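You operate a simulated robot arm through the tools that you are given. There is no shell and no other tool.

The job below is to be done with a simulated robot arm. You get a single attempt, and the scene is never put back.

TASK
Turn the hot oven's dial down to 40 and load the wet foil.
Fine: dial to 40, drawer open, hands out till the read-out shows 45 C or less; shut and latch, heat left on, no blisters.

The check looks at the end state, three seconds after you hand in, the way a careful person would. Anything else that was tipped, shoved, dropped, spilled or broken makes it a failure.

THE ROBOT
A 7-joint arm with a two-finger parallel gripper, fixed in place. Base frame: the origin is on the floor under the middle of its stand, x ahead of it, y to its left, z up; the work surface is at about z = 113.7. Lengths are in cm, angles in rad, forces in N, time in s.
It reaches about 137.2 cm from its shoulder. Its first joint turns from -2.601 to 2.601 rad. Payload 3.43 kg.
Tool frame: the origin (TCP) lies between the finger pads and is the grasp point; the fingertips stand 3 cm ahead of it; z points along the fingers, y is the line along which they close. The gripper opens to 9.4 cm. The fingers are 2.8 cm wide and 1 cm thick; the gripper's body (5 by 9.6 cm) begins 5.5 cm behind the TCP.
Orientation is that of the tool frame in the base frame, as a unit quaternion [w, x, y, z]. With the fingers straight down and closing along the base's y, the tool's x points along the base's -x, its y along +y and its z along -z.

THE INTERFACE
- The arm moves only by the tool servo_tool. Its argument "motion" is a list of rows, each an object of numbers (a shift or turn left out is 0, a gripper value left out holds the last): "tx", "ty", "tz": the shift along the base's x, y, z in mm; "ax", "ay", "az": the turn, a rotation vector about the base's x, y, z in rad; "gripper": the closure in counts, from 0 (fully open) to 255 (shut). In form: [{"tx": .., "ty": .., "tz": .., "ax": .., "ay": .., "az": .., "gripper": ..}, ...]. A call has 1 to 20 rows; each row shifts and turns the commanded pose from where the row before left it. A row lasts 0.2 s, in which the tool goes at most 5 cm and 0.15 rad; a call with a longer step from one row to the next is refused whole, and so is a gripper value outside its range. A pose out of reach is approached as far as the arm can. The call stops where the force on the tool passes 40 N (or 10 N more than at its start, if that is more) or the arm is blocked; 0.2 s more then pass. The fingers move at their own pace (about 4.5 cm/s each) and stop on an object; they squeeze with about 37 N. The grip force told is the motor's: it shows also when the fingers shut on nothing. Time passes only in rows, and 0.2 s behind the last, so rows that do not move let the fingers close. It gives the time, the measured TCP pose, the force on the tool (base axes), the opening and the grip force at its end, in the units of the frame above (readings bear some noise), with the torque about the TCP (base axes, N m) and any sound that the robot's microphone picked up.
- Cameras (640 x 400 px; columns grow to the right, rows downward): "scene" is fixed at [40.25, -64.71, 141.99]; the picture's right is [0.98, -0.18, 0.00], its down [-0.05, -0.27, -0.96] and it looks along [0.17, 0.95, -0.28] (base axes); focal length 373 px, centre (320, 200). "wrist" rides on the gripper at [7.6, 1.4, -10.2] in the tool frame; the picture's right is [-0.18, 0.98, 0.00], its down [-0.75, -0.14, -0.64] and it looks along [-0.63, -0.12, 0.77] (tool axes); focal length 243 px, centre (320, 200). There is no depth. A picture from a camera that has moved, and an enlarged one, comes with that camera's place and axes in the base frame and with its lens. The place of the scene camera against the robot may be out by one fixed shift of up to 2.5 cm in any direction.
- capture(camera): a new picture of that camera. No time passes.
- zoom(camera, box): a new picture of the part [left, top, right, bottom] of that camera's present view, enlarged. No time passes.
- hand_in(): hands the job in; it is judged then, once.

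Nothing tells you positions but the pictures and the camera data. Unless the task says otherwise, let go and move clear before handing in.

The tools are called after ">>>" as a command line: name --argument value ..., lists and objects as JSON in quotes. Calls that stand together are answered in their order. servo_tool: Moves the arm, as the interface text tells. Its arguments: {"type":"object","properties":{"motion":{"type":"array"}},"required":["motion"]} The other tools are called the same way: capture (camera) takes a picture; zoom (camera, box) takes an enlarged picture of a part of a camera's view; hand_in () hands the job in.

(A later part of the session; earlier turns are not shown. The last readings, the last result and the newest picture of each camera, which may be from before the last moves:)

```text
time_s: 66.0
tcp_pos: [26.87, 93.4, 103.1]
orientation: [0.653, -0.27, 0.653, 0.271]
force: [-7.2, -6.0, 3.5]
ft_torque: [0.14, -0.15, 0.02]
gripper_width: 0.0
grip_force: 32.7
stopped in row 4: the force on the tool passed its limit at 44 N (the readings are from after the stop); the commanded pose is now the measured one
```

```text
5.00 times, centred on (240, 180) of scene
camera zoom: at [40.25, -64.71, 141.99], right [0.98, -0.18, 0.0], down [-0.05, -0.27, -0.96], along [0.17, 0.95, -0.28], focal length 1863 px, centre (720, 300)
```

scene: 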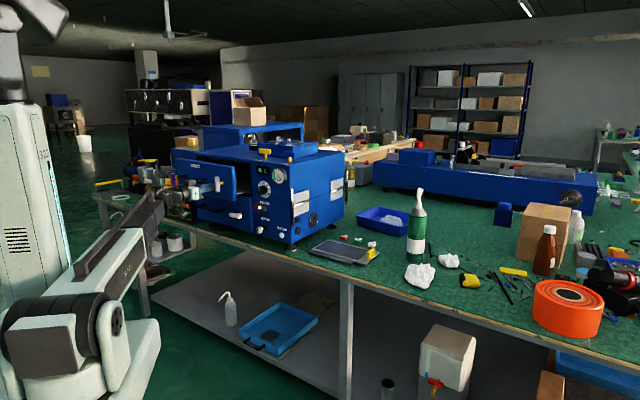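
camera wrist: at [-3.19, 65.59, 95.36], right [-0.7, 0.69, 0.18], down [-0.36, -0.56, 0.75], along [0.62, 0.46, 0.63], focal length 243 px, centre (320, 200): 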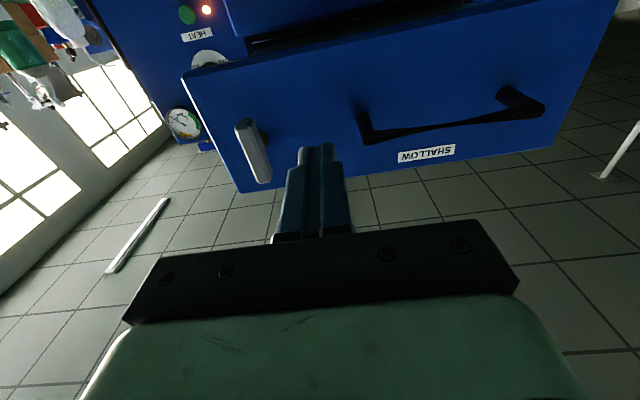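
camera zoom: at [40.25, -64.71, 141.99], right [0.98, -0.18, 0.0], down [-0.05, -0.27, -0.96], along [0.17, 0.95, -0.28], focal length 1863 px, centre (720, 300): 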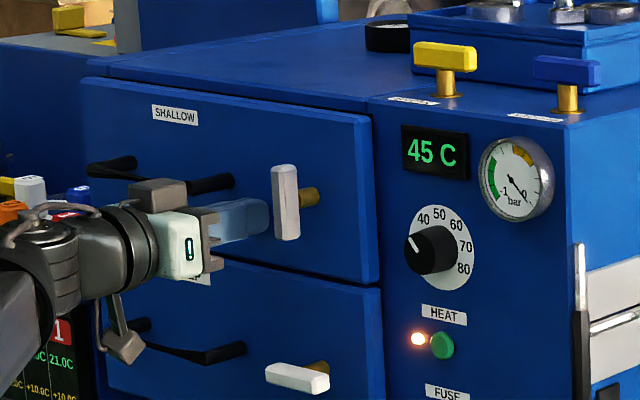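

The shallow drawer is shut and flush again. I'll back off and line up with the DEEP drawer's horizontal latch bar (around T=40.6, z=90) for a closer look.

>>> servo_tool --motion '[{"tx": -14, "ty": -14}, {"tx": -28, "ty": -28, "gripper": 0}, {"tx": -28, "ty": -28}, {"tx": -28, "ty": -28}, {"tx": -28, "ty": -28}, {"tx": 23, "ty": -23, "tz": -33}, {"tx": 23, "ty": -23, "tz": -33}, {"tz": -33}, {"tz": -33}]'

>>> capture --camera "wrist"

>>> zoom --camera "scene" --box '[165, 140, 325, 260]'

```text
time_s: 68.0
tcp_pos: [18.82, 76.42, 89.75]
orientation: [0.653, -0.271, 0.653, 0.271]
force: [-0.3, 0.8, -0.1]
ft_torque: [0.01, 0.0, 0.0]
gripper_width: 9.39
grip_force: 0.0
```

```text
taken
camera wrist: at [10.49, 70.17, 82.04], right [-0.69, 0.7, 0.18], down [-0.35, -0.55, 0.75], along [0.63, 0.46, 0.63], focal length 243 px, centre (320, 200)
```

wrist: 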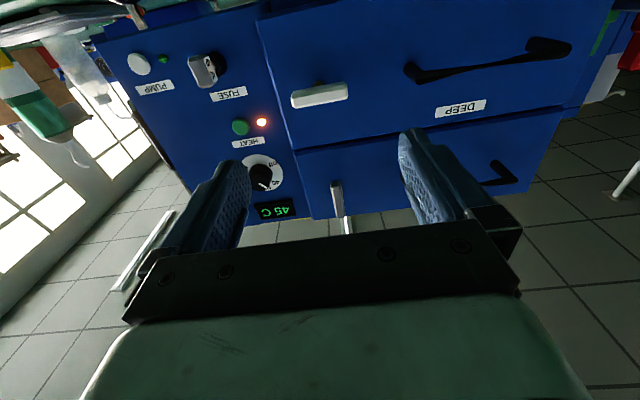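

```text
3.33 times, centred on (245, 200) of scene
camera zoom: at [40.25, -64.71, 141.99], right [0.98, -0.18, 0.0], down [-0.05, -0.27, -0.96], along [0.17, 0.95, -0.28], focal length 1242 px, centre (570, 200)
```

zoom: 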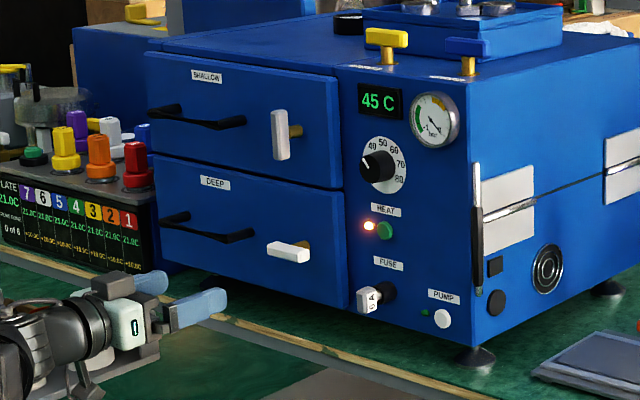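

The deep latch bar's centre is at about N=85, T=40.5, z=90.3 and it's about 6.3 cm long. I'll grip it across its ends at zero roll so I can try turning it either way.

>>> servo_tool --motion '[{"tx": 20, "ty": 19.5, "tz": 5}, {"tx": 20, "ty": 19.5}, {"tx": 20, "ty": 19.5}, {"tx": 20, "ty": 19.5}, {"tx": 18, "ty": 18}]'

>>> capture --camera "wrist"

>>> zoom --camera "scene" --box '[195, 180, 285, 250]'

```text
time_s: 69.2
tcp_pos: [28.73, 85.98, 90.29]
orientation: [0.653, -0.271, 0.654, 0.27]
force: [0.5, -0.5, 0.9]
ft_torque: [0.02, 0.01, 0.04]
gripper_width: 9.38
grip_force: 0.0
```

```text
taken
camera wrist: at [20.38, 79.76, 82.63], right [-0.69, 0.7, 0.18], down [-0.35, -0.55, 0.75], along [0.63, 0.46, 0.63], focal length 243 px, centre (320, 200)
```

wrist: 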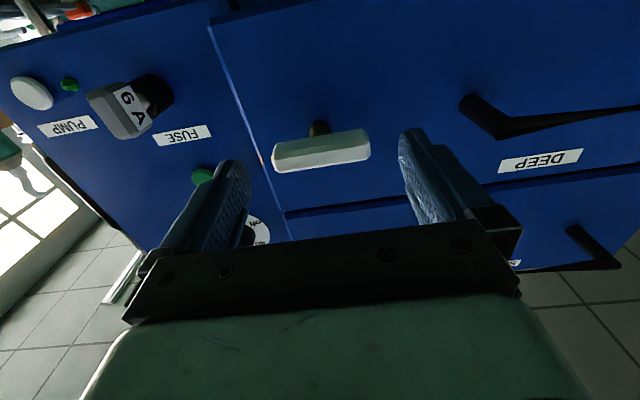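

```text
5.71 times, centred on (240, 215) of scene
camera zoom: at [40.25, -64.71, 141.99], right [0.98, -0.18, 0.0], down [-0.05, -0.27, -0.96], along [0.17, 0.95, -0.28], focal length 2129 px, centre (777, 114)
```

zoom: 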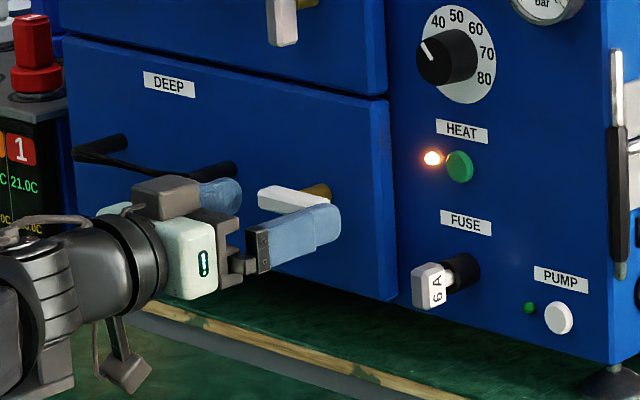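

The bar is centred between the fingers. I'll go 3 cm further and close on the ends.

>>> servo_tool --motion '[{"tx": 11, "ty": 11}, {"tx": 10, "ty": 10}, {}, {"gripper": 255}, {}, {}, {}, {}]'

>>> capture --camera "wrist"

>>> zoom --camera "scene" --box '[195, 180, 285, 250]'

```text
time_s: 71.0
tcp_pos: [30.8, 88.07, 90.24]
orientation: [0.653, -0.271, 0.654, 0.27]
force: [-2.4, 3.5, -1.5]
ft_torque: [-0.01, 0.0, 0.24]
gripper_width: 6.18
grip_force: 44.9
```

```text
taken
camera wrist: at [22.43, 81.84, 82.6], right [-0.69, 0.7, 0.18], down [-0.35, -0.55, 0.75], along [0.63, 0.46, 0.63], focal length 243 px, centre (320, 200)
```

wrist: 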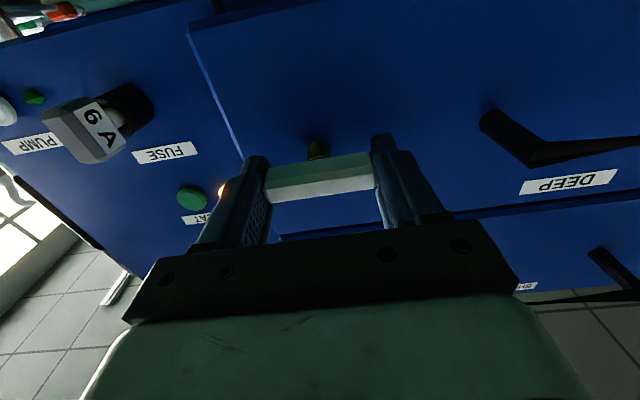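

```text
5.71 times, centred on (240, 215) of scene
camera zoom: at [40.25, -64.71, 141.99], right [0.98, -0.18, 0.0], down [-0.05, -0.27, -0.96], along [0.17, 0.95, -0.28], focal length 2129 px, centre (777, 114)
```

zoom: 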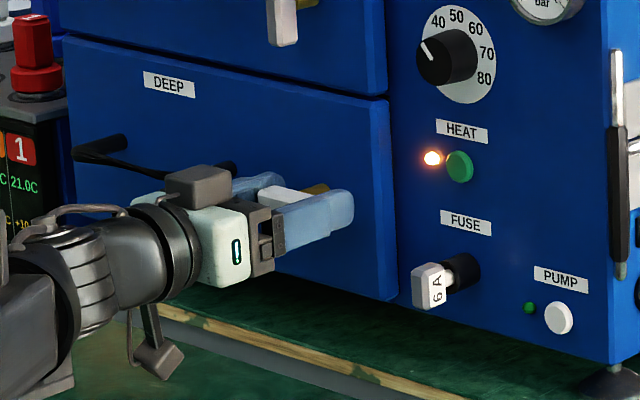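

The bar is gripped at its ends. I'll test with a small counter-clockwise turn and watch the torque.

>>> servo_tool --motion '[{"ax": -0.05, "ay": -0.05}, {"ax": -0.05, "ay": -0.05}, {}]'

>>> zoom --camera "scene" --box '[195, 180, 285, 250]'

```text
time_s: 71.8
tcp_pos: [30.8, 88.02, 90.36]
orientation: [0.67, -0.317, 0.633, 0.223]
force: [-5.5, 6.9, -4.3]
ft_torque: [0.25, -0.23, -0.49]
gripper_width: 6.18
grip_force: 45.4
```

```text
5.71 times, centred on (240, 215) of scene
camera zoom: at [40.25, -64.71, 141.99], right [0.98, -0.18, 0.0], down [-0.05, -0.27, -0.96], along [0.17, 0.95, -0.28], focal length 2129 px, centre (777, 114)
```

zoom: 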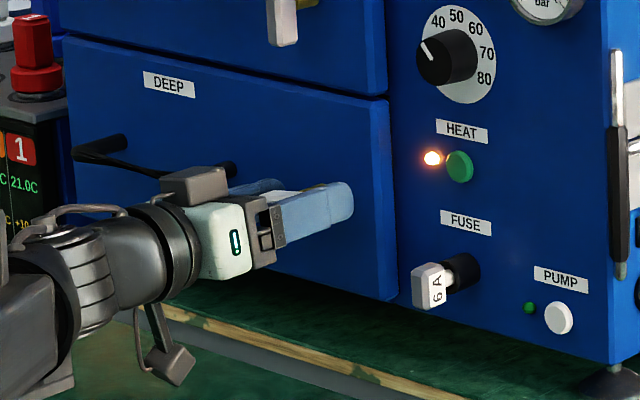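

It turns freely counter-clockwise with no torque. I'll continue toward vertical, in two stages.

>>> servo_tool --motion '[{"ax": -0.099, "ay": -0.099}, {"ax": -0.099, "ay": -0.099}, {"ax": -0.099, "ay": -0.099}, {"ax": -0.099, "ay": -0.099}, {"ax": -0.099, "ay": -0.099}]'

>>> capture --camera "wrist"

>>> zoom --camera "scene" --box '[195, 180, 285, 250]'

```text
time_s: 73.0
tcp_pos: [30.83, 87.93, 90.27]
orientation: [0.707, -0.515, 0.485, -0.02]
force: [-16.2, 12.9, -0.7]
ft_torque: [-0.55, 0.56, -0.76]
gripper_width: 6.17
grip_force: 44.8
```

```text
taken
camera wrist: at [26.77, 77.52, 84.06], right [-0.56, 0.56, -0.61], down [-0.79, -0.12, 0.61], along [0.26, 0.82, 0.51], focal length 243 px, centre (320, 200)
```

wrist: 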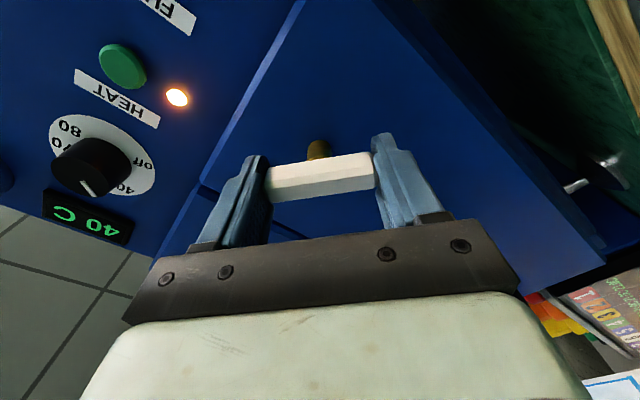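

```text
5.71 times, centred on (240, 215) of scene
camera zoom: at [40.25, -64.71, 141.99], right [0.98, -0.18, 0.0], down [-0.05, -0.27, -0.96], along [0.17, 0.95, -0.28], focal length 2129 px, centre (777, 114)
```

zoom: 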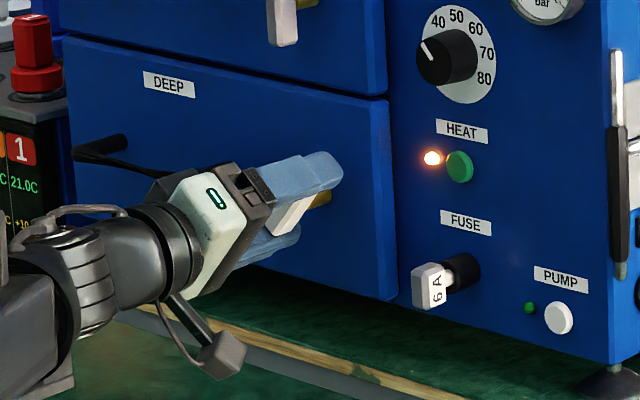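

The bar is turning well and the read-out shows 40 C. I'll relieve a slight side load and turn the rest of the way to vertical.

>>> servo_tool --motion '[{"tx": -1.4, "ty": 1.4}, {"ax": -0.099, "ay": -0.099}, {"ax": -0.099, "ay": -0.099}, {"ax": -0.099, "ay": -0.099}, {"ax": -0.099, "ay": -0.099}, {"ax": -0.099, "ay": -0.099}]'

>>> capture --camera "wrist"

>>> zoom --camera "scene" --box '[195, 180, 285, 250]'

```text
time_s: 74.4
tcp_pos: [30.74, 88.03, 90.23]
orientation: [0.657, -0.649, 0.281, -0.263]
force: [-4.6, -8.3, -22.7]
ft_torque: [0.39, -0.39, 0.23]
gripper_width: 6.17
grip_force: 44.8
```

```text
taken
camera wrist: at [28.72, 75.55, 88.51], right [-0.15, 0.15, -0.98], down [-0.98, 0.08, 0.16], along [0.1, 0.99, 0.13], focal length 243 px, centre (320, 200)
```

wrist: 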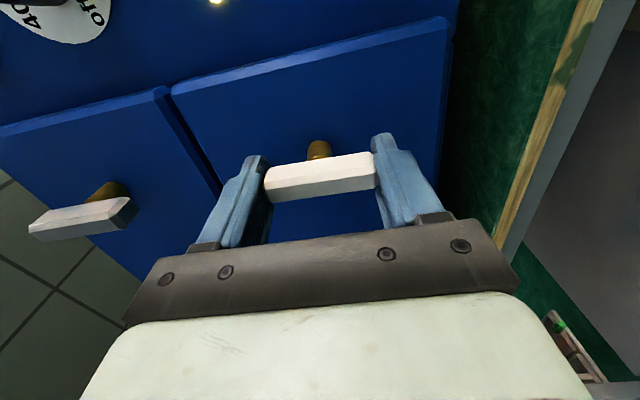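

```text
5.71 times, centred on (240, 215) of scene
camera zoom: at [40.25, -64.71, 141.99], right [0.98, -0.18, 0.0], down [-0.05, -0.27, -0.96], along [0.17, 0.95, -0.28], focal length 2129 px, centre (777, 114)
```

zoom: 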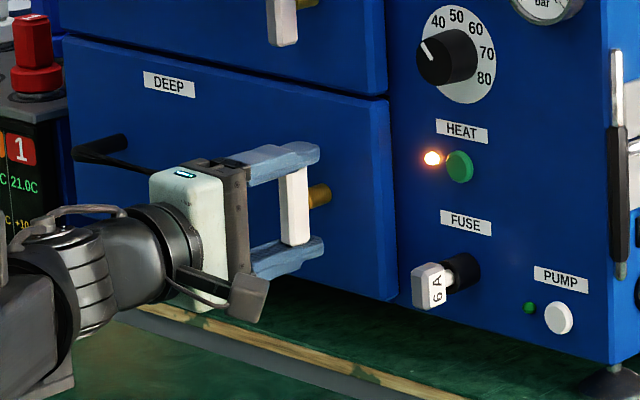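

The DEEP latch is now vertical, so unlatched, and the oven is at 40 C. I still have hold of the bar, so I'll pull the deep drawer open with it, slowly at first.

>>> servo_tool --motion '[{"tz": -2}, {"tx": -3, "ty": -3}, {"tx": -3, "ty": -3}, {"tx": -4, "ty": -4}]'

>>> zoom --camera "scene" --box '[175, 160, 285, 250]'

```text
time_s: 75.4
tcp_pos: [29.8, 87.05, 90.21]
orientation: [0.657, -0.648, 0.28, -0.262]
force: [2.8, -0.1, 6.7]
ft_torque: [-0.11, 0.09, -0.81]
gripper_width: 6.18
grip_force: 44.6
```

```text
4.44 times, centred on (230, 205) of scene
camera zoom: at [40.25, -64.71, 141.99], right [0.98, -0.18, 0.0], down [-0.05, -0.27, -0.96], along [0.17, 0.95, -0.28], focal length 1656 px, centre (720, 178)
```

zoom: 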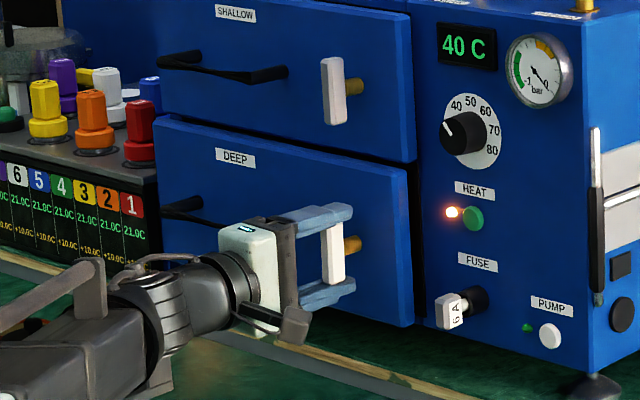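

The deep drawer slides out. I'll continue pulling steadily.

>>> servo_tool --motion '[{"tx": -6, "ty": -6}, {"tx": -7, "ty": -7}, {"tx": -7, "ty": -7}, {"tx": -7, "ty": -7}, {"tx": -7, "ty": -7}, {"tx": -7, "ty": -7}, {"tx": -7, "ty": -7}, {"tx": -7, "ty": -7}, {"tx": -7, "ty": -7}, {"tx": -7, "ty": -7}, {"tx": -7, "ty": -7}, {"tx": -7, "ty": -7}, {"tx": -7, "ty": -7}, {"tx": -7, "ty": -7}, {"tx": -7, "ty": -7}, {"tx": -7, "ty": -7}, {"tx": -7, "ty": -7}, {"tx": -6, "ty": -6}, {"tx": -4, "ty": -4}]'

>>> capture --camera "scene"

>>> zoom --camera "scene" --box '[165, 150, 285, 260]'

```text
time_s: 79.4
tcp_pos: [16.85, 74.33, 90.18]
orientation: [0.658, -0.649, 0.279, -0.262]
force: [1.1, 2.0, 25.7]
ft_torque: [0.21, -0.24, -0.23]
gripper_width: 6.2
grip_force: 45.1
```

```text
taken
```

scene: 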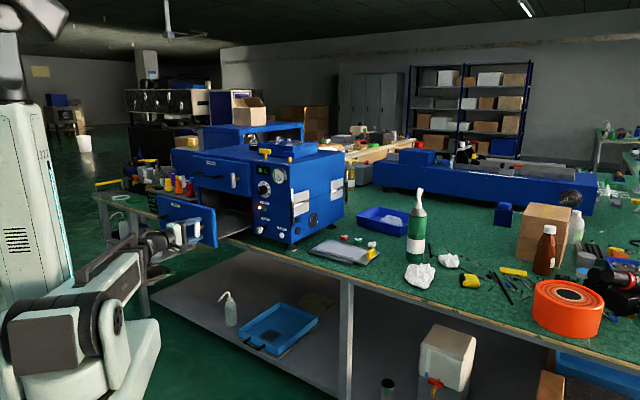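

```text
3.64 times, centred on (225, 205) of scene
camera zoom: at [40.25, -64.71, 141.99], right [0.98, -0.18, 0.0], down [-0.05, -0.27, -0.96], along [0.17, 0.95, -0.28], focal length 1355 px, centre (666, 182)
```

zoom: 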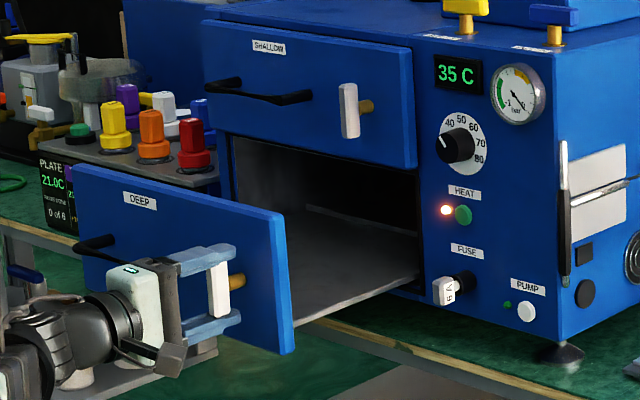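

The deep tray looks empty from this side, and the oven is at 35 C. I'll relieve the vertical load and pull about 4 cm more for loading room.

>>> servo_tool --motion '[{"tz": 2}, {"tx": -5, "ty": -5}, {"tx": -6, "ty": -6}, {"tx": -6, "ty": -6}, {"tx": -6, "ty": -6}, {"tx": -5, "ty": -5}]'

>>> zoom --camera "scene" --box '[165, 150, 285, 260]'

```text
time_s: 80.8
tcp_pos: [14.29, 71.5, 90.24]
orientation: [0.656, -0.65, 0.281, -0.261]
force: [4.9, -3.5, -16.5]
ft_torque: [0.54, -0.51, 1.08]
gripper_width: 6.21
grip_force: 45.3
```

```text
3.64 times, centred on (225, 205) of scene
camera zoom: at [40.25, -64.71, 141.99], right [0.98, -0.18, 0.0], down [-0.05, -0.27, -0.96], along [0.17, 0.95, -0.28], focal length 1355 px, centre (666, 182)
```

zoom: 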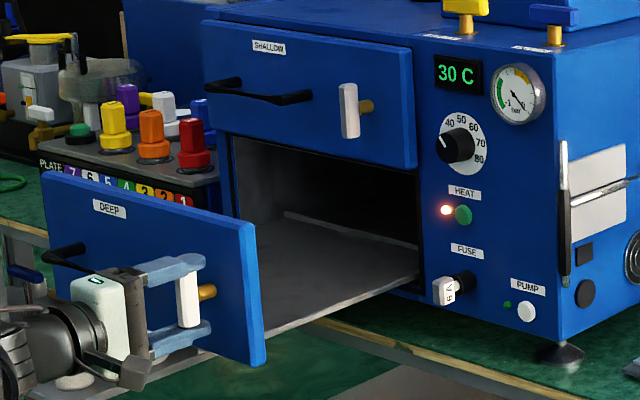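

The deep tray is clear and empty. I'll release the latch bar and back off.

>>> servo_tool --motion '[{"tz": -1.3}, {"gripper": 0}, {}, {}, {"tx": -10, "ty": -10}, {"tx": -14, "ty": -14}, {"tx": -14, "ty": -14}, {"tx": -14, "ty": -14, "tz": 10}]'

>>> capture --camera "wrist"

>>> zoom --camera "scene" --box '[135, 140, 295, 260]'

```text
time_s: 82.6
tcp_pos: [8.88, 66.33, 91.22]
orientation: [0.657, -0.649, 0.28, -0.262]
force: [-0.3, -0.4, -0.4]
ft_torque: [-0.02, -0.02, 0.01]
gripper_width: 9.4
grip_force: 0.0
```

```text
taken
camera wrist: at [6.88, 53.76, 89.47], right [-0.15, 0.15, -0.98], down [-0.98, 0.08, 0.16], along [0.1, 0.99, 0.14], focal length 243 px, centre (320, 200)
```

wrist: 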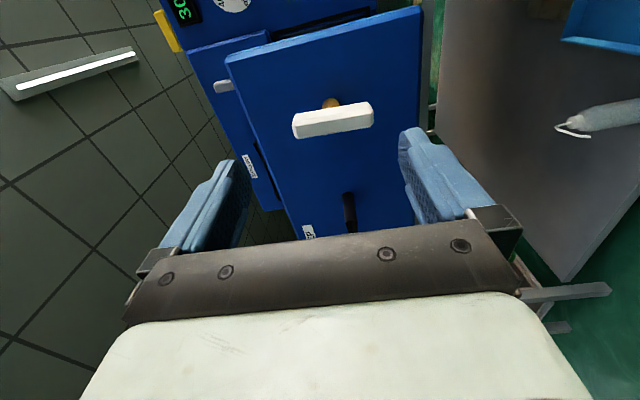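

```text
3.33 times, centred on (215, 200) of scene
camera zoom: at [40.25, -64.71, 141.99], right [0.98, -0.18, 0.0], down [-0.05, -0.27, -0.96], along [0.17, 0.95, -0.28], focal length 1242 px, centre (670, 200)
```

zoom: 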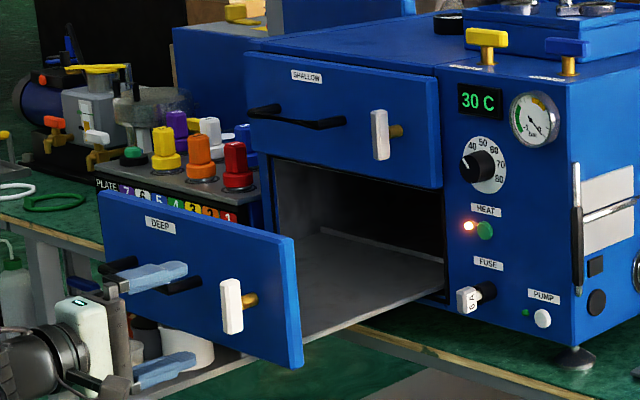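

The deep drawer is open with its latch vertical. Now I'll roll and pitch the tool back to straight down while swinging right toward the plate.

>>> servo_tool --motion '[{"tz": 12, "ax": 0.0995, "ay": 0.0995}, {"tz": 12, "ax": 0.0995, "ay": 0.0995}, {"tx": 22, "ty": -18, "tz": 12, "ax": 0.0995, "ay": 0.0995}, {"tx": 22, "ty": -18, "tz": 12, "ax": 0.0995, "ay": 0.0995}, {"tx": 22, "ty": -18, "tz": 12, "ax": 0.0995, "ay": 0.0995}, {"tx": 22, "ty": -18, "tz": 12, "ax": 0.0995, "ay": 0.0995}, {"tx": 22, "ty": -18, "tz": 12, "ax": 0.0995, "ay": 0.0995}, {"tx": 22, "ty": -18, "tz": 12, "ax": 0.0995, "ay": 0.0995}, {"tx": 22, "ty": -18, "tz": 10, "ax": 0.0995, "ay": 0.0995}, {"tx": 22, "ty": -18, "tz": 10, "ax": 0.0995, "ay": 0.0995}, {"tx": 22, "ty": -18, "ax": 0.0995, "ay": 0.0995}]'

>>> servo_tool --motion '[{"tx": 22, "ty": -18, "ax": -0.1009, "ay": 0.1009, "gripper": 160}, {"tx": 22, "ty": -18, "ax": -0.1009, "ay": 0.1009}, {"tx": 22, "ty": -18, "ax": -0.1009, "ay": 0.1009}, {"tx": 22, "ty": -10, "ax": -0.1009, "ay": 0.1009}, {"tx": 22, "ax": -0.1009, "ay": 0.1009}, {"tx": 22, "ax": -0.1009, "ay": 0.1009}, {"tx": 22, "ax": -0.1009, "ay": 0.1009}, {"tx": 22, "ax": -0.1009, "ay": 0.1009}, {"tx": 22, "ax": -0.1009, "ay": 0.1009}, {"tx": 22, "ax": -0.1009, "ay": 0.1009}, {"tx": 22, "ax": -0.1009, "ay": 0.1009}]'

>>> capture --camera "wrist"

>>> capture --camera "scene"

```text
time_s: 85.0
tcp_pos: [29.09, 63.89, 102.61]
orientation: [0.652, -0.268, 0.655, 0.273]
force: [-0.3, -1.0, -0.2]
ft_torque: [0.0, -0.01, -0.02]
gripper_width: 9.38
grip_force: 0.1
out of reach, approached as far as the arm can: row 4, 5, 6, 7, 8, 9, 10, 11
```

```text
time_s: 87.4
tcp_pos: [53.38, 58.31, 102.73]
orientation: [0.0, -0.379, 0.925, 0.0]
force: [-0.4, -0.5, -0.3]
ft_torque: [0.02, -0.03, 0.01]
gripper_width: 3.49
grip_force: 0.0
out of reach, approached as far as the arm can: row 1
```

```text
taken
camera wrist: at [46.89, 54.01, 112.96], right [-0.56, 0.83, 0.0], down [0.64, 0.43, 0.64], along [0.53, 0.36, -0.77], focal length 243 px, centre (320, 200)
```

wrist: 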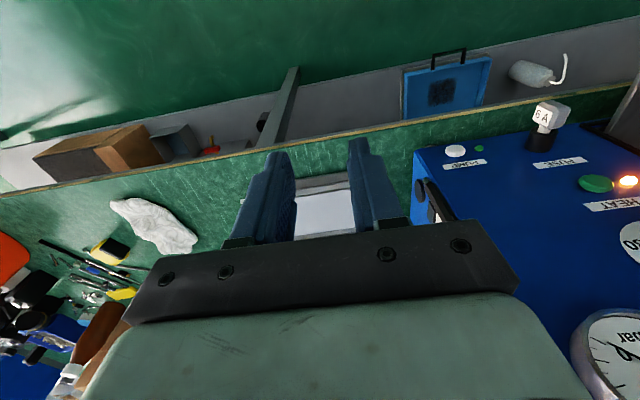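

```text
taken
```

scene: 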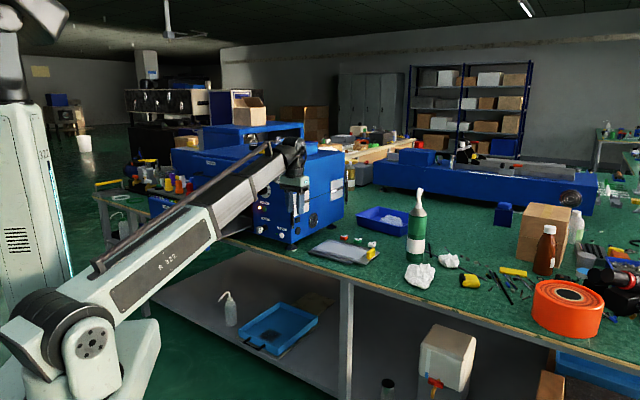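

I'm between the oven and the plate with the tool straight down. I'll move to directly above the yellow tab, still high, and re-check the alignment.

>>> servo_tool --motion '[{"tx": 40, "ty": -20}, {"tx": 40, "ty": -10}, {"tx": 44, "ty": 10}, {"tx": 44, "ty": 15}, {"tx": 44, "ty": 15}, {"tx": 44, "ty": 20}, {"tx": 44, "ty": 20, "tz": -20}, {"tz": -30}]'

>>> capture --camera "wrist"

>>> zoom --camera "scene" --box '[290, 140, 430, 280]'

```text
refused: row 7 steps farther than a row can; nothing moved
```

```text
taken
camera wrist: at [46.89, 54.01, 112.96], right [-0.56, 0.83, 0.0], down [0.64, 0.43, 0.64], along [0.53, 0.36, -0.77], focal length 243 px, centre (320, 200)
```

wrist: 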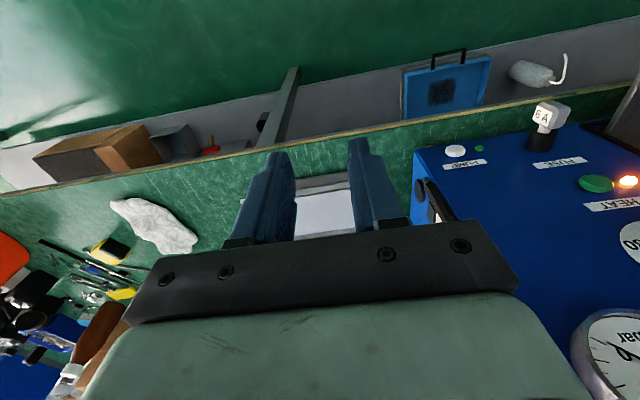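

```text
2.86 times, centred on (360, 210) of scene
camera zoom: at [40.25, -64.71, 141.99], right [0.98, -0.18, 0.0], down [-0.05, -0.27, -0.96], along [0.17, 0.95, -0.28], focal length 1064 px, centre (206, 171)
```

zoom: 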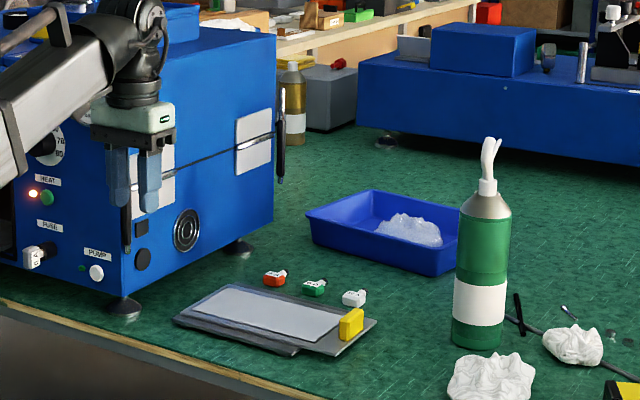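

A row was too long, so that move was refused and nothing moved. The foil also looks lighter than before, so I'll look closely before continuing.

>>> zoom --camera "scene" --box '[300, 228, 390, 273]'

>>> servo_tool --motion '[{"tx": 40, "ty": -20}, {"tx": 40, "ty": -10}, {"tx": 42, "ty": 10}, {"tx": 42, "ty": 15}, {"tx": 42, "ty": 15}, {"tx": 42, "ty": 20}, {"tx": 42, "ty": 20}, {"tx": 10, "tz": -30}, {"tz": -30}]'

>>> capture --camera "wrist"

>>> zoom --camera "scene" --box '[290, 140, 430, 280]'

```text
7.11 times, centred on (345, 250) of scene
camera zoom: at [40.25, -64.71, 141.99], right [0.98, -0.18, 0.0], down [-0.05, -0.27, -0.96], along [0.17, 0.95, -0.28], focal length 2650 px, centre (142, -159)
```

zoom: 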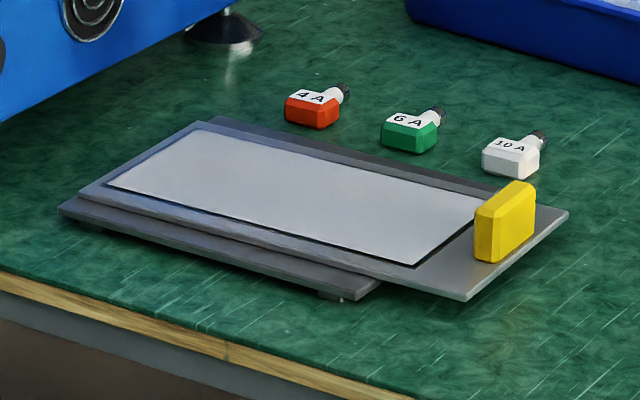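

```text
time_s: 89.4
tcp_pos: [83.35, 63.31, 96.72]
orientation: [0.0, -0.379, 0.925, -0.001]
force: [-0.7, -0.1, 0.7]
ft_torque: [-0.02, 0.01, 0.03]
gripper_width: 3.51
grip_force: 0.1
```

```text
taken
camera wrist: at [76.8, 59.0, 106.96], right [-0.56, 0.83, 0.0], down [0.63, 0.43, 0.64], along [0.53, 0.36, -0.77], focal length 243 px, centre (320, 200)
```

wrist: 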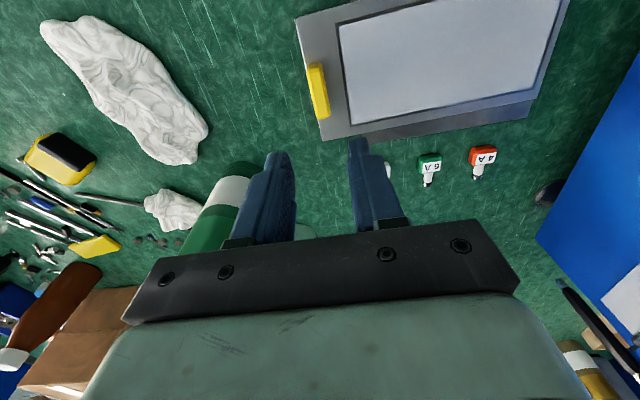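

```text
2.86 times, centred on (360, 210) of scene
camera zoom: at [40.25, -64.71, 141.99], right [0.98, -0.18, 0.0], down [-0.05, -0.27, -0.96], along [0.17, 0.95, -0.28], focal length 1064 px, centre (206, 171)
```

zoom: 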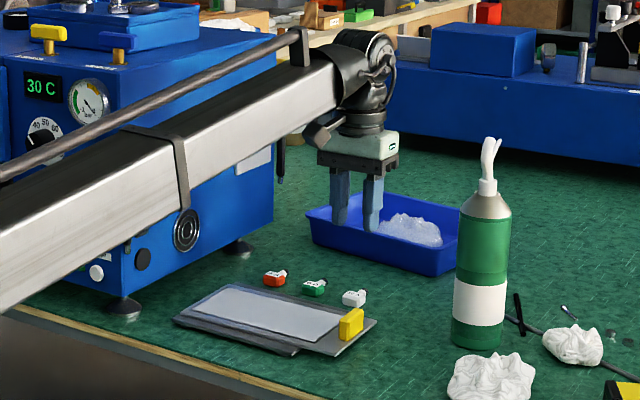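

The foil is paler now, as it has been drying in the air, but it isn't blistered. I'm directly above the tab, so I'll descend to just above it and check the fingers straddle it.

>>> servo_tool --motion '[{"tx": -3, "ty": -3, "tz": -30}, {"tz": -30}, {"tz": -30}, {"tz": -17}]'

>>> capture --camera "wrist"

>>> zoom --camera "scene" --box '[300, 200, 400, 280]'

```text
time_s: 90.4
tcp_pos: [83.08, 63.02, 86.03]
orientation: [0.0, -0.379, 0.925, -0.001]
force: [0.5, -0.6, 0.1]
ft_torque: [-0.01, 0.02, -0.01]
gripper_width: 3.51
grip_force: 0.0
```

```text
taken
camera wrist: at [76.52, 58.68, 96.24], right [-0.56, 0.83, 0.0], down [0.63, 0.43, 0.64], along [0.53, 0.36, -0.77], focal length 243 px, centre (320, 200)
```

wrist: 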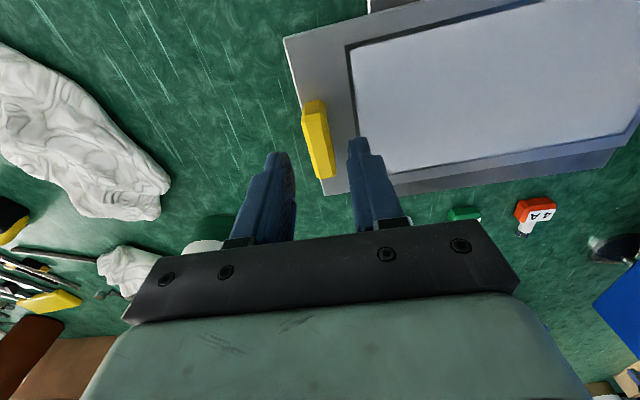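

```text
5.00 times, centred on (350, 240) of scene
camera zoom: at [40.25, -64.71, 141.99], right [0.98, -0.18, 0.0], down [-0.05, -0.27, -0.96], along [0.17, 0.95, -0.28], focal length 1863 px, centre (170, 0)
```

zoom: 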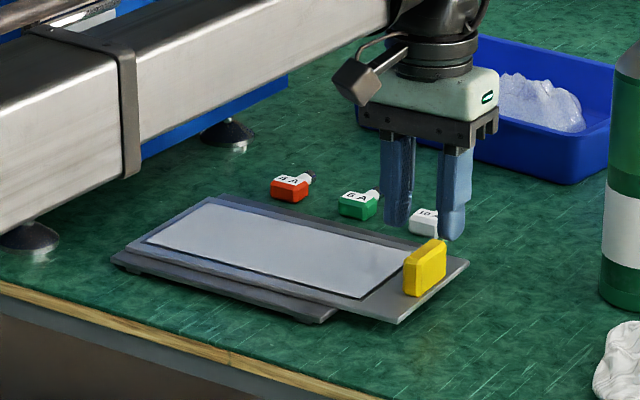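

The tab is centred between the fingers. I'll descend 4 cm so the tips stay about 1 cm above the plate, then close.

>>> servo_tool --motion '[{"tz": -14}, {"tz": -14}, {"tz": -12}]'

>>> zoom --camera "wrist" --box '[240, 100, 440, 250]'

>>> zoom --camera "scene" --box '[330, 210, 400, 270]'

```text
time_s: 91.2
tcp_pos: [83.1, 63.11, 82.16]
orientation: [0.001, -0.379, 0.926, -0.001]
force: [0.7, 0.4, -0.4]
ft_torque: [-0.01, -0.02, -0.01]
gripper_width: 3.5
grip_force: 0.1
```

```text
2.67 times, centred on (340, 175) of wrist
camera zoom: at [76.56, 58.69, 92.22], right [-0.56, 0.83, 0.0], down [0.63, 0.43, 0.64], along [0.53, 0.36, -0.77], focal length 647 px, centre (267, 267)
```

zoom: 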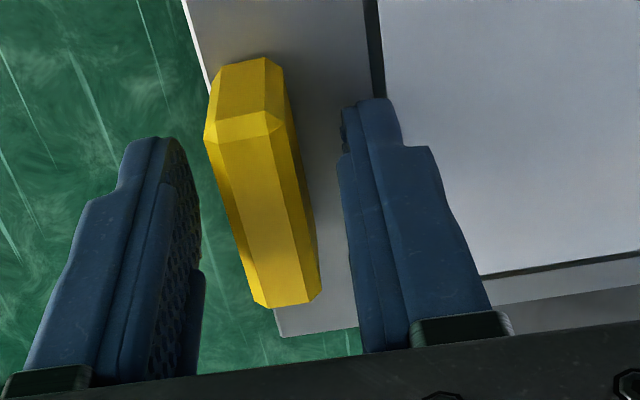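

```text
6.67 times, centred on (365, 240) of scene
camera zoom: at [40.25, -64.71, 141.99], right [0.98, -0.18, 0.0], down [-0.05, -0.27, -0.96], along [0.17, 0.95, -0.28], focal length 2484 px, centre (20, -67)
```

zoom: 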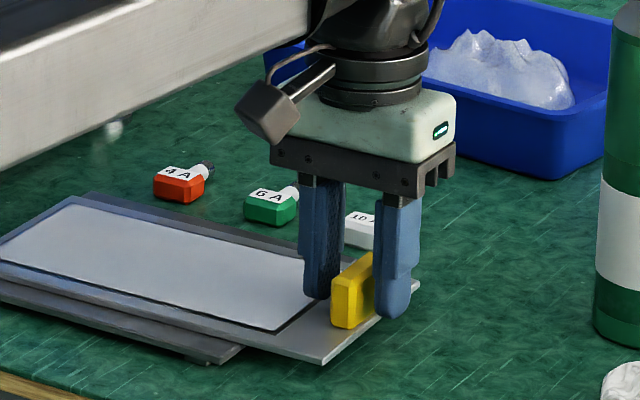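

The fingers straddle the tab about 1 cm above the plate. I'll make a small sideways correction and go 4 mm lower, then close.

>>> servo_tool --motion '[{"tx": 1.4, "ty": -1.4, "tz": -4}, {}, {"gripper": 255}, {}, {}, {}]'

>>> zoom --camera "wrist" --box '[240, 100, 440, 250]'

>>> zoom --camera "scene" --box '[330, 210, 400, 270]'

```text
time_s: 92.6
tcp_pos: [83.21, 62.85, 81.65]
orientation: [0.0, -0.379, 0.925, -0.001]
force: [0.3, 0.6, 0.3]
ft_torque: [-0.02, 0.03, 0.02]
gripper_width: 2.0
grip_force: 36.3
```

```text
2.67 times, centred on (340, 175) of wrist
camera zoom: at [76.7, 58.55, 91.85], right [-0.56, 0.83, 0.0], down [0.64, 0.43, 0.64], along [0.53, 0.36, -0.77], focal length 647 px, centre (267, 267)
```

zoom: 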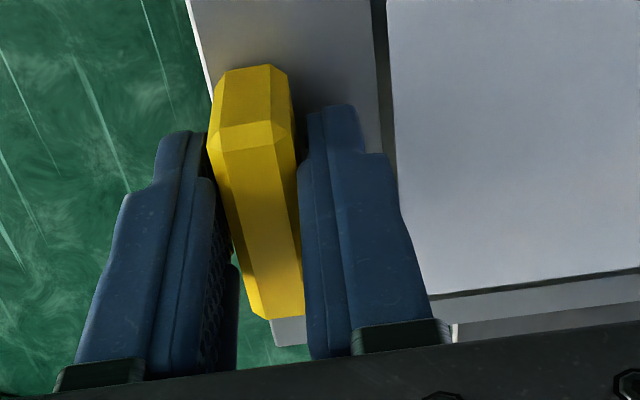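

```text
6.67 times, centred on (365, 240) of scene
camera zoom: at [40.25, -64.71, 141.99], right [0.98, -0.18, 0.0], down [-0.05, -0.27, -0.96], along [0.17, 0.95, -0.28], focal length 2484 px, centre (20, -67)
```

zoom: 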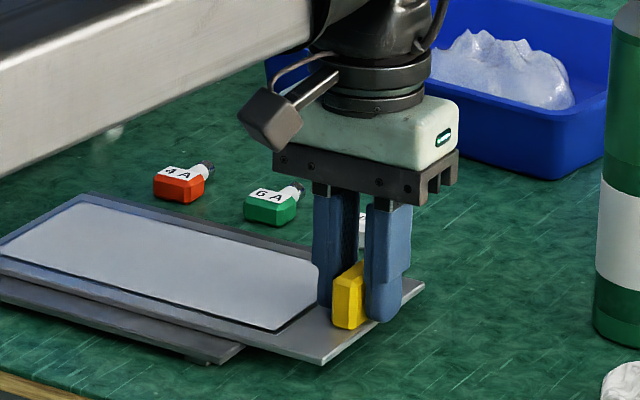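

The tab is gripped at 2.0 cm. I'll lift slowly and check that the plate stays level and the stand stays put.

>>> servo_tool --motion '[{"tz": 5}, {"tz": 5}, {"tz": 7}, {"tz": 8}, {"tz": 10}]'

>>> capture --camera "wrist"

>>> zoom --camera "scene" --box '[295, 190, 405, 280]'

```text
time_s: 93.8
tcp_pos: [83.28, 62.89, 85.14]
orientation: [0.001, -0.38, 0.925, 0.0]
force: [-0.2, -0.5, -2.1]
ft_torque: [-0.16, -0.16, -0.01]
gripper_width: 1.99
grip_force: 36.8
```

```text
taken
camera wrist: at [76.67, 58.56, 95.34], right [-0.56, 0.83, 0.0], down [0.63, 0.43, 0.64], along [0.53, 0.36, -0.77], focal length 243 px, centre (320, 200)
```

wrist: 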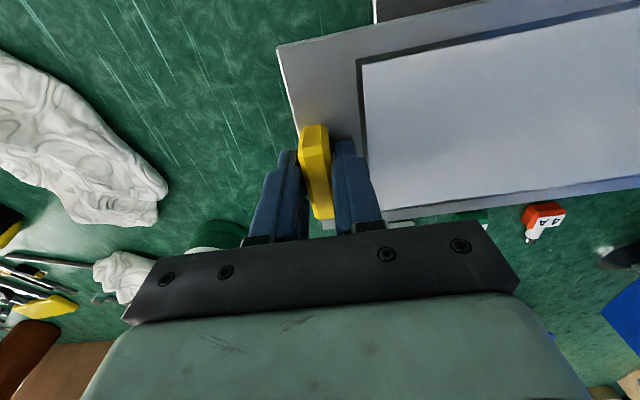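

```text
4.44 times, centred on (350, 235) of scene
camera zoom: at [40.25, -64.71, 141.99], right [0.98, -0.18, 0.0], down [-0.05, -0.27, -0.96], along [0.17, 0.95, -0.28], focal length 1656 px, centre (187, 44)
```

zoom: 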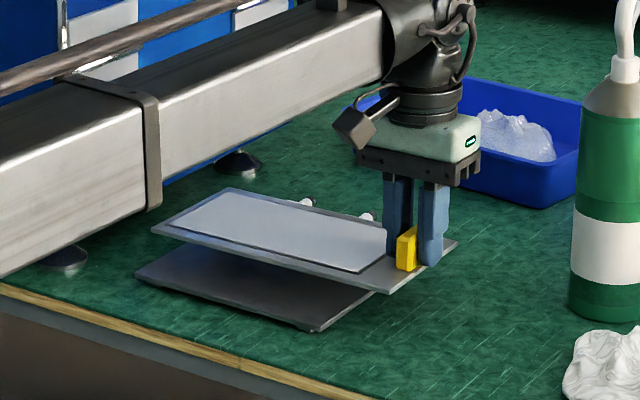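

The plate is lifted level and weighs only about 2 N; the stand stayed put. I'll raise it more, draw it back in front of the bench, and start moving left along the front of the oven.

>>> servo_tool --motion '[{"tz": 20}, {"tz": 30}, {"tz": 30}, {"tz": 30, "tx": -8, "ty": -8}, {"tz": 10, "tx": -20, "ty": -20}, {"tx": -26, "ty": -26}, {"tx": -28, "ty": -28}, {"tx": -28, "ty": -28}, {"tx": -28, "ty": -28}, {"tx": -28, "ty": -28}, {"tx": -20, "ty": -20}, {"tx": -12, "ty": -4}, {"tx": -20, "ty": 20}, {"tx": -24, "ty": 24}, {"tx": -24, "ty": 24}, {"tx": -20, "ty": 20}, {"tx": -12, "ty": 12}]'

>>> capture --camera "wrist"

>>> capture --camera "scene"

```text
time_s: 97.4
tcp_pos: [53.39, 53.8, 97.16]
orientation: [0.0, -0.379, 0.925, -0.001]
force: [0.3, 1.0, -2.4]
ft_torque: [-0.16, -0.16, -0.01]
gripper_width: 2.03
grip_force: 37.6
```

```text
taken
camera wrist: at [46.94, 49.61, 107.34], right [-0.56, 0.83, 0.0], down [0.64, 0.43, 0.64], along [0.53, 0.36, -0.77], focal length 243 px, centre (320, 200)
```

wrist: 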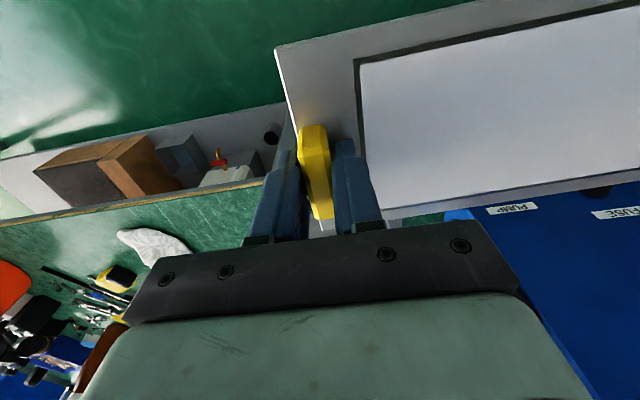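

```text
taken
```

scene: 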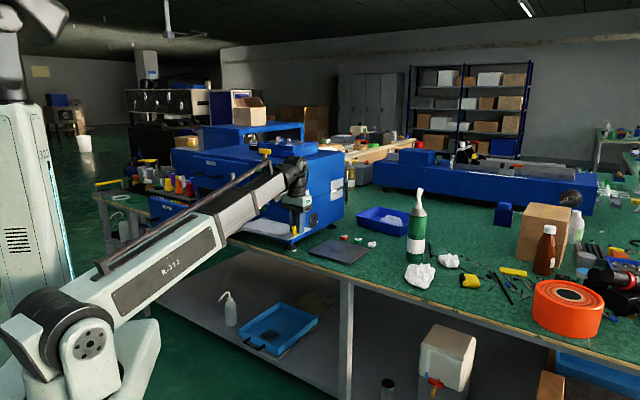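

The plate is level in front of the panel. I'll check the clearance between the plate's edge and the protruding fuse before continuing left.

>>> zoom --camera "wrist" --box '[440, 120, 640, 280]'

>>> zoom --camera "scene" --box '[180, 130, 330, 260]'

```text
2.50 times, centred on (540, 200) of wrist
camera zoom: at [46.94, 49.61, 107.34], right [-0.56, 0.83, 0.0], down [0.64, 0.43, 0.64], along [0.53, 0.36, -0.77], focal length 606 px, centre (-230, 200)
```

zoom: 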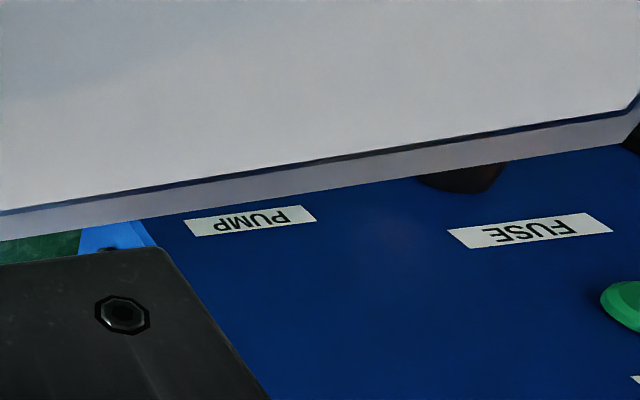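

```text
3.08 times, centred on (255, 195) of scene
camera zoom: at [40.25, -64.71, 141.99], right [0.98, -0.18, 0.0], down [-0.05, -0.27, -0.96], along [0.17, 0.95, -0.28], focal length 1146 px, centre (520, 215)
```

zoom: 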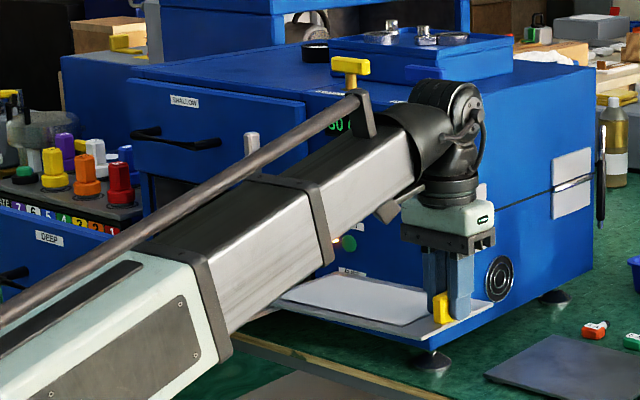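

The fuse sits about 4 cm below the plate's level, so it's clear. I'll continue left to where the plate's far end is over the deep tray, then check again.

>>> servo_tool --motion '[{"tx": -14, "ty": 15}, {"tx": -21, "ty": 22}, {"tx": -22, "ty": 23}, {"tx": -22, "ty": 23}, {"tx": -22, "ty": 23}, {"tx": -20, "ty": 21}, {"tx": -14, "ty": 15}, {"tx": -8, "ty": 8}]'

>>> capture --camera "wrist"

>>> zoom --camera "scene" --box '[150, 120, 320, 260]'

```text
time_s: 99.2
tcp_pos: [39.11, 68.94, 97.16]
orientation: [0.0, -0.38, 0.925, 0.0]
force: [-1.1, -0.2, -2.0]
ft_torque: [-0.12, -0.18, -0.01]
gripper_width: 2.0
grip_force: 36.8
```

```text
taken
camera wrist: at [32.59, 64.62, 107.31], right [-0.56, 0.83, 0.0], down [0.63, 0.43, 0.64], along [0.53, 0.36, -0.77], focal length 243 px, centre (320, 200)
```

wrist: 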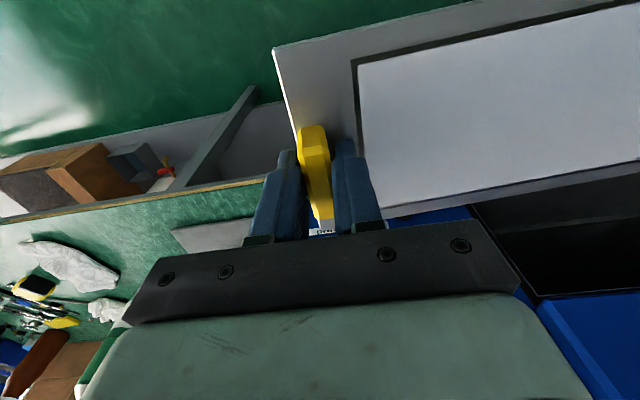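

```text
2.86 times, centred on (235, 190) of scene
camera zoom: at [40.25, -64.71, 141.99], right [0.98, -0.18, 0.0], down [-0.05, -0.27, -0.96], along [0.17, 0.95, -0.28], focal length 1064 px, centre (563, 229)
```

zoom: 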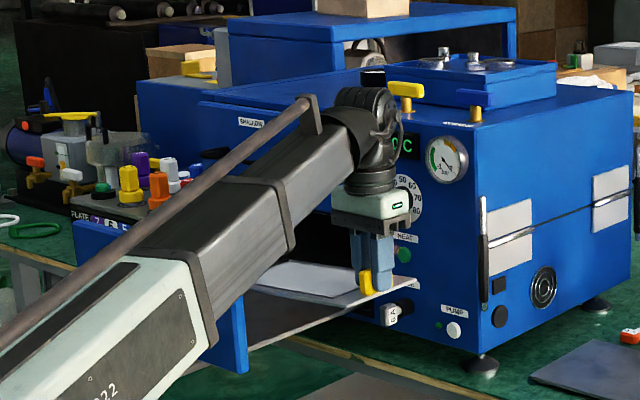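

There's clearance on all sides. I'll continue left to the final position above the tray at the same height, then check the arm's clearance over the drawer front.

>>> servo_tool --motion '[{"tx": -14, "ty": 15}, {"tx": -20, "ty": 21}, {"tx": -22, "ty": 23}, {"tx": -22, "ty": 23}, {"tx": -22, "ty": 23}, {"tx": -20, "ty": 21}, {"tx": -14, "ty": 15}, {"tx": -8, "ty": 9}]'

>>> capture --camera "wrist"

>>> zoom --camera "scene" --box '[130, 100, 300, 260]'

```text
time_s: 101.0
tcp_pos: [24.9, 83.93, 97.15]
orientation: [0.0, -0.379, 0.925, 0.0]
force: [0.3, -0.4, -2.1]
ft_torque: [-0.13, -0.15, 0.02]
gripper_width: 2.0
grip_force: 36.8
```

```text
taken
camera wrist: at [18.39, 79.55, 107.3], right [-0.56, 0.83, 0.0], down [0.64, 0.43, 0.64], along [0.53, 0.36, -0.77], focal length 243 px, centre (320, 200)
```

wrist: 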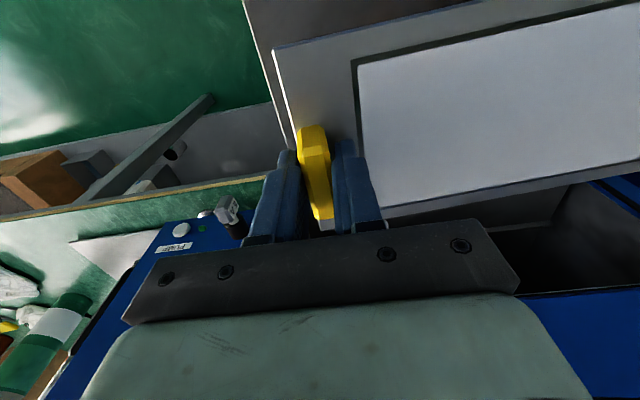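

```text
2.50 times, centred on (215, 180) of scene
camera zoom: at [40.25, -64.71, 141.99], right [0.98, -0.18, 0.0], down [-0.05, -0.27, -0.96], along [0.17, 0.95, -0.28], focal length 932 px, centre (582, 250)
```

zoom: 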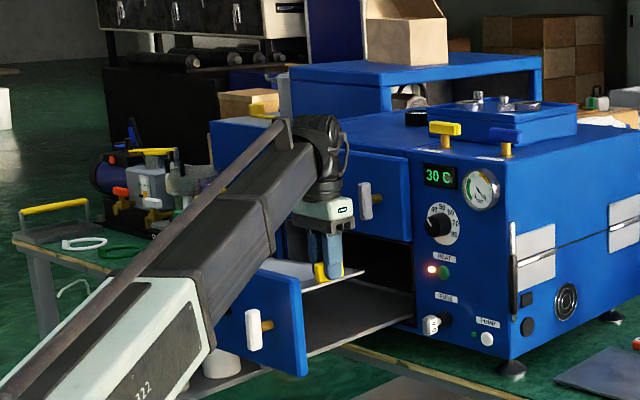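

The plate is over the tray. Lowering it also lowers the forearm over the drawer front, so I'll look closely at that clearance first.

>>> zoom --camera "scene" --box '[190, 140, 290, 240]'

>>> capture --camera "scene"

>>> zoom --camera "wrist" --box '[230, 0, 640, 260]'

```text
4.00 times, centred on (240, 190) of scene
camera zoom: at [40.25, -64.71, 141.99], right [0.98, -0.18, 0.0], down [-0.05, -0.27, -0.96], along [0.17, 0.95, -0.28], focal length 1490 px, centre (640, 240)
```

zoom: 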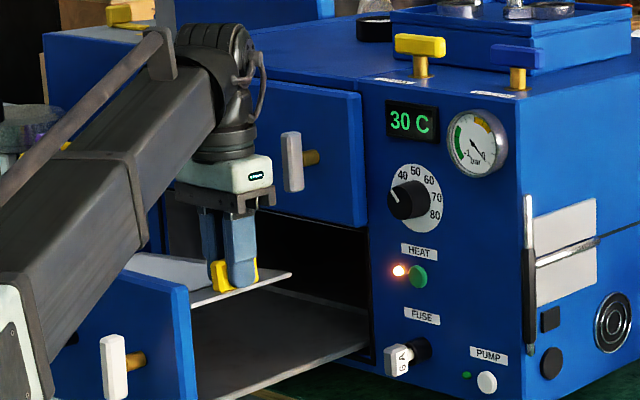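

```text
taken
```

scene: 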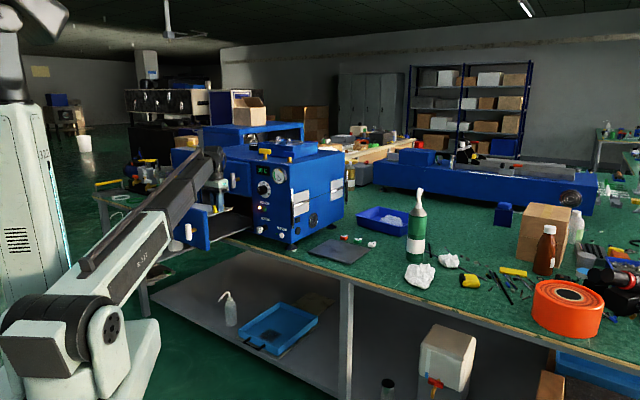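

```text
1.54 times, centred on (435, 130) of wrist
camera zoom: at [18.39, 79.55, 107.3], right [-0.56, 0.83, 0.0], down [0.64, 0.43, 0.64], along [0.53, 0.36, -0.77], focal length 373 px, centre (143, 308)
```

zoom: 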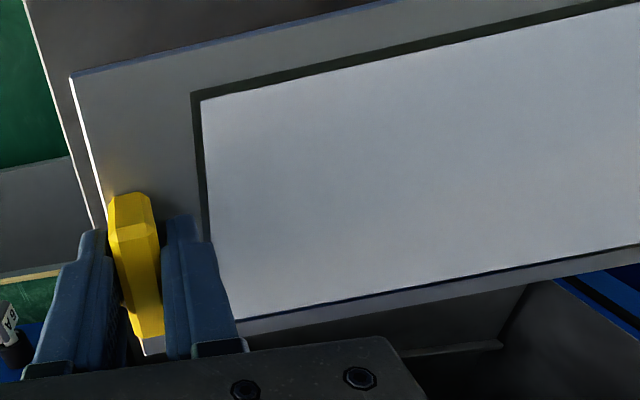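

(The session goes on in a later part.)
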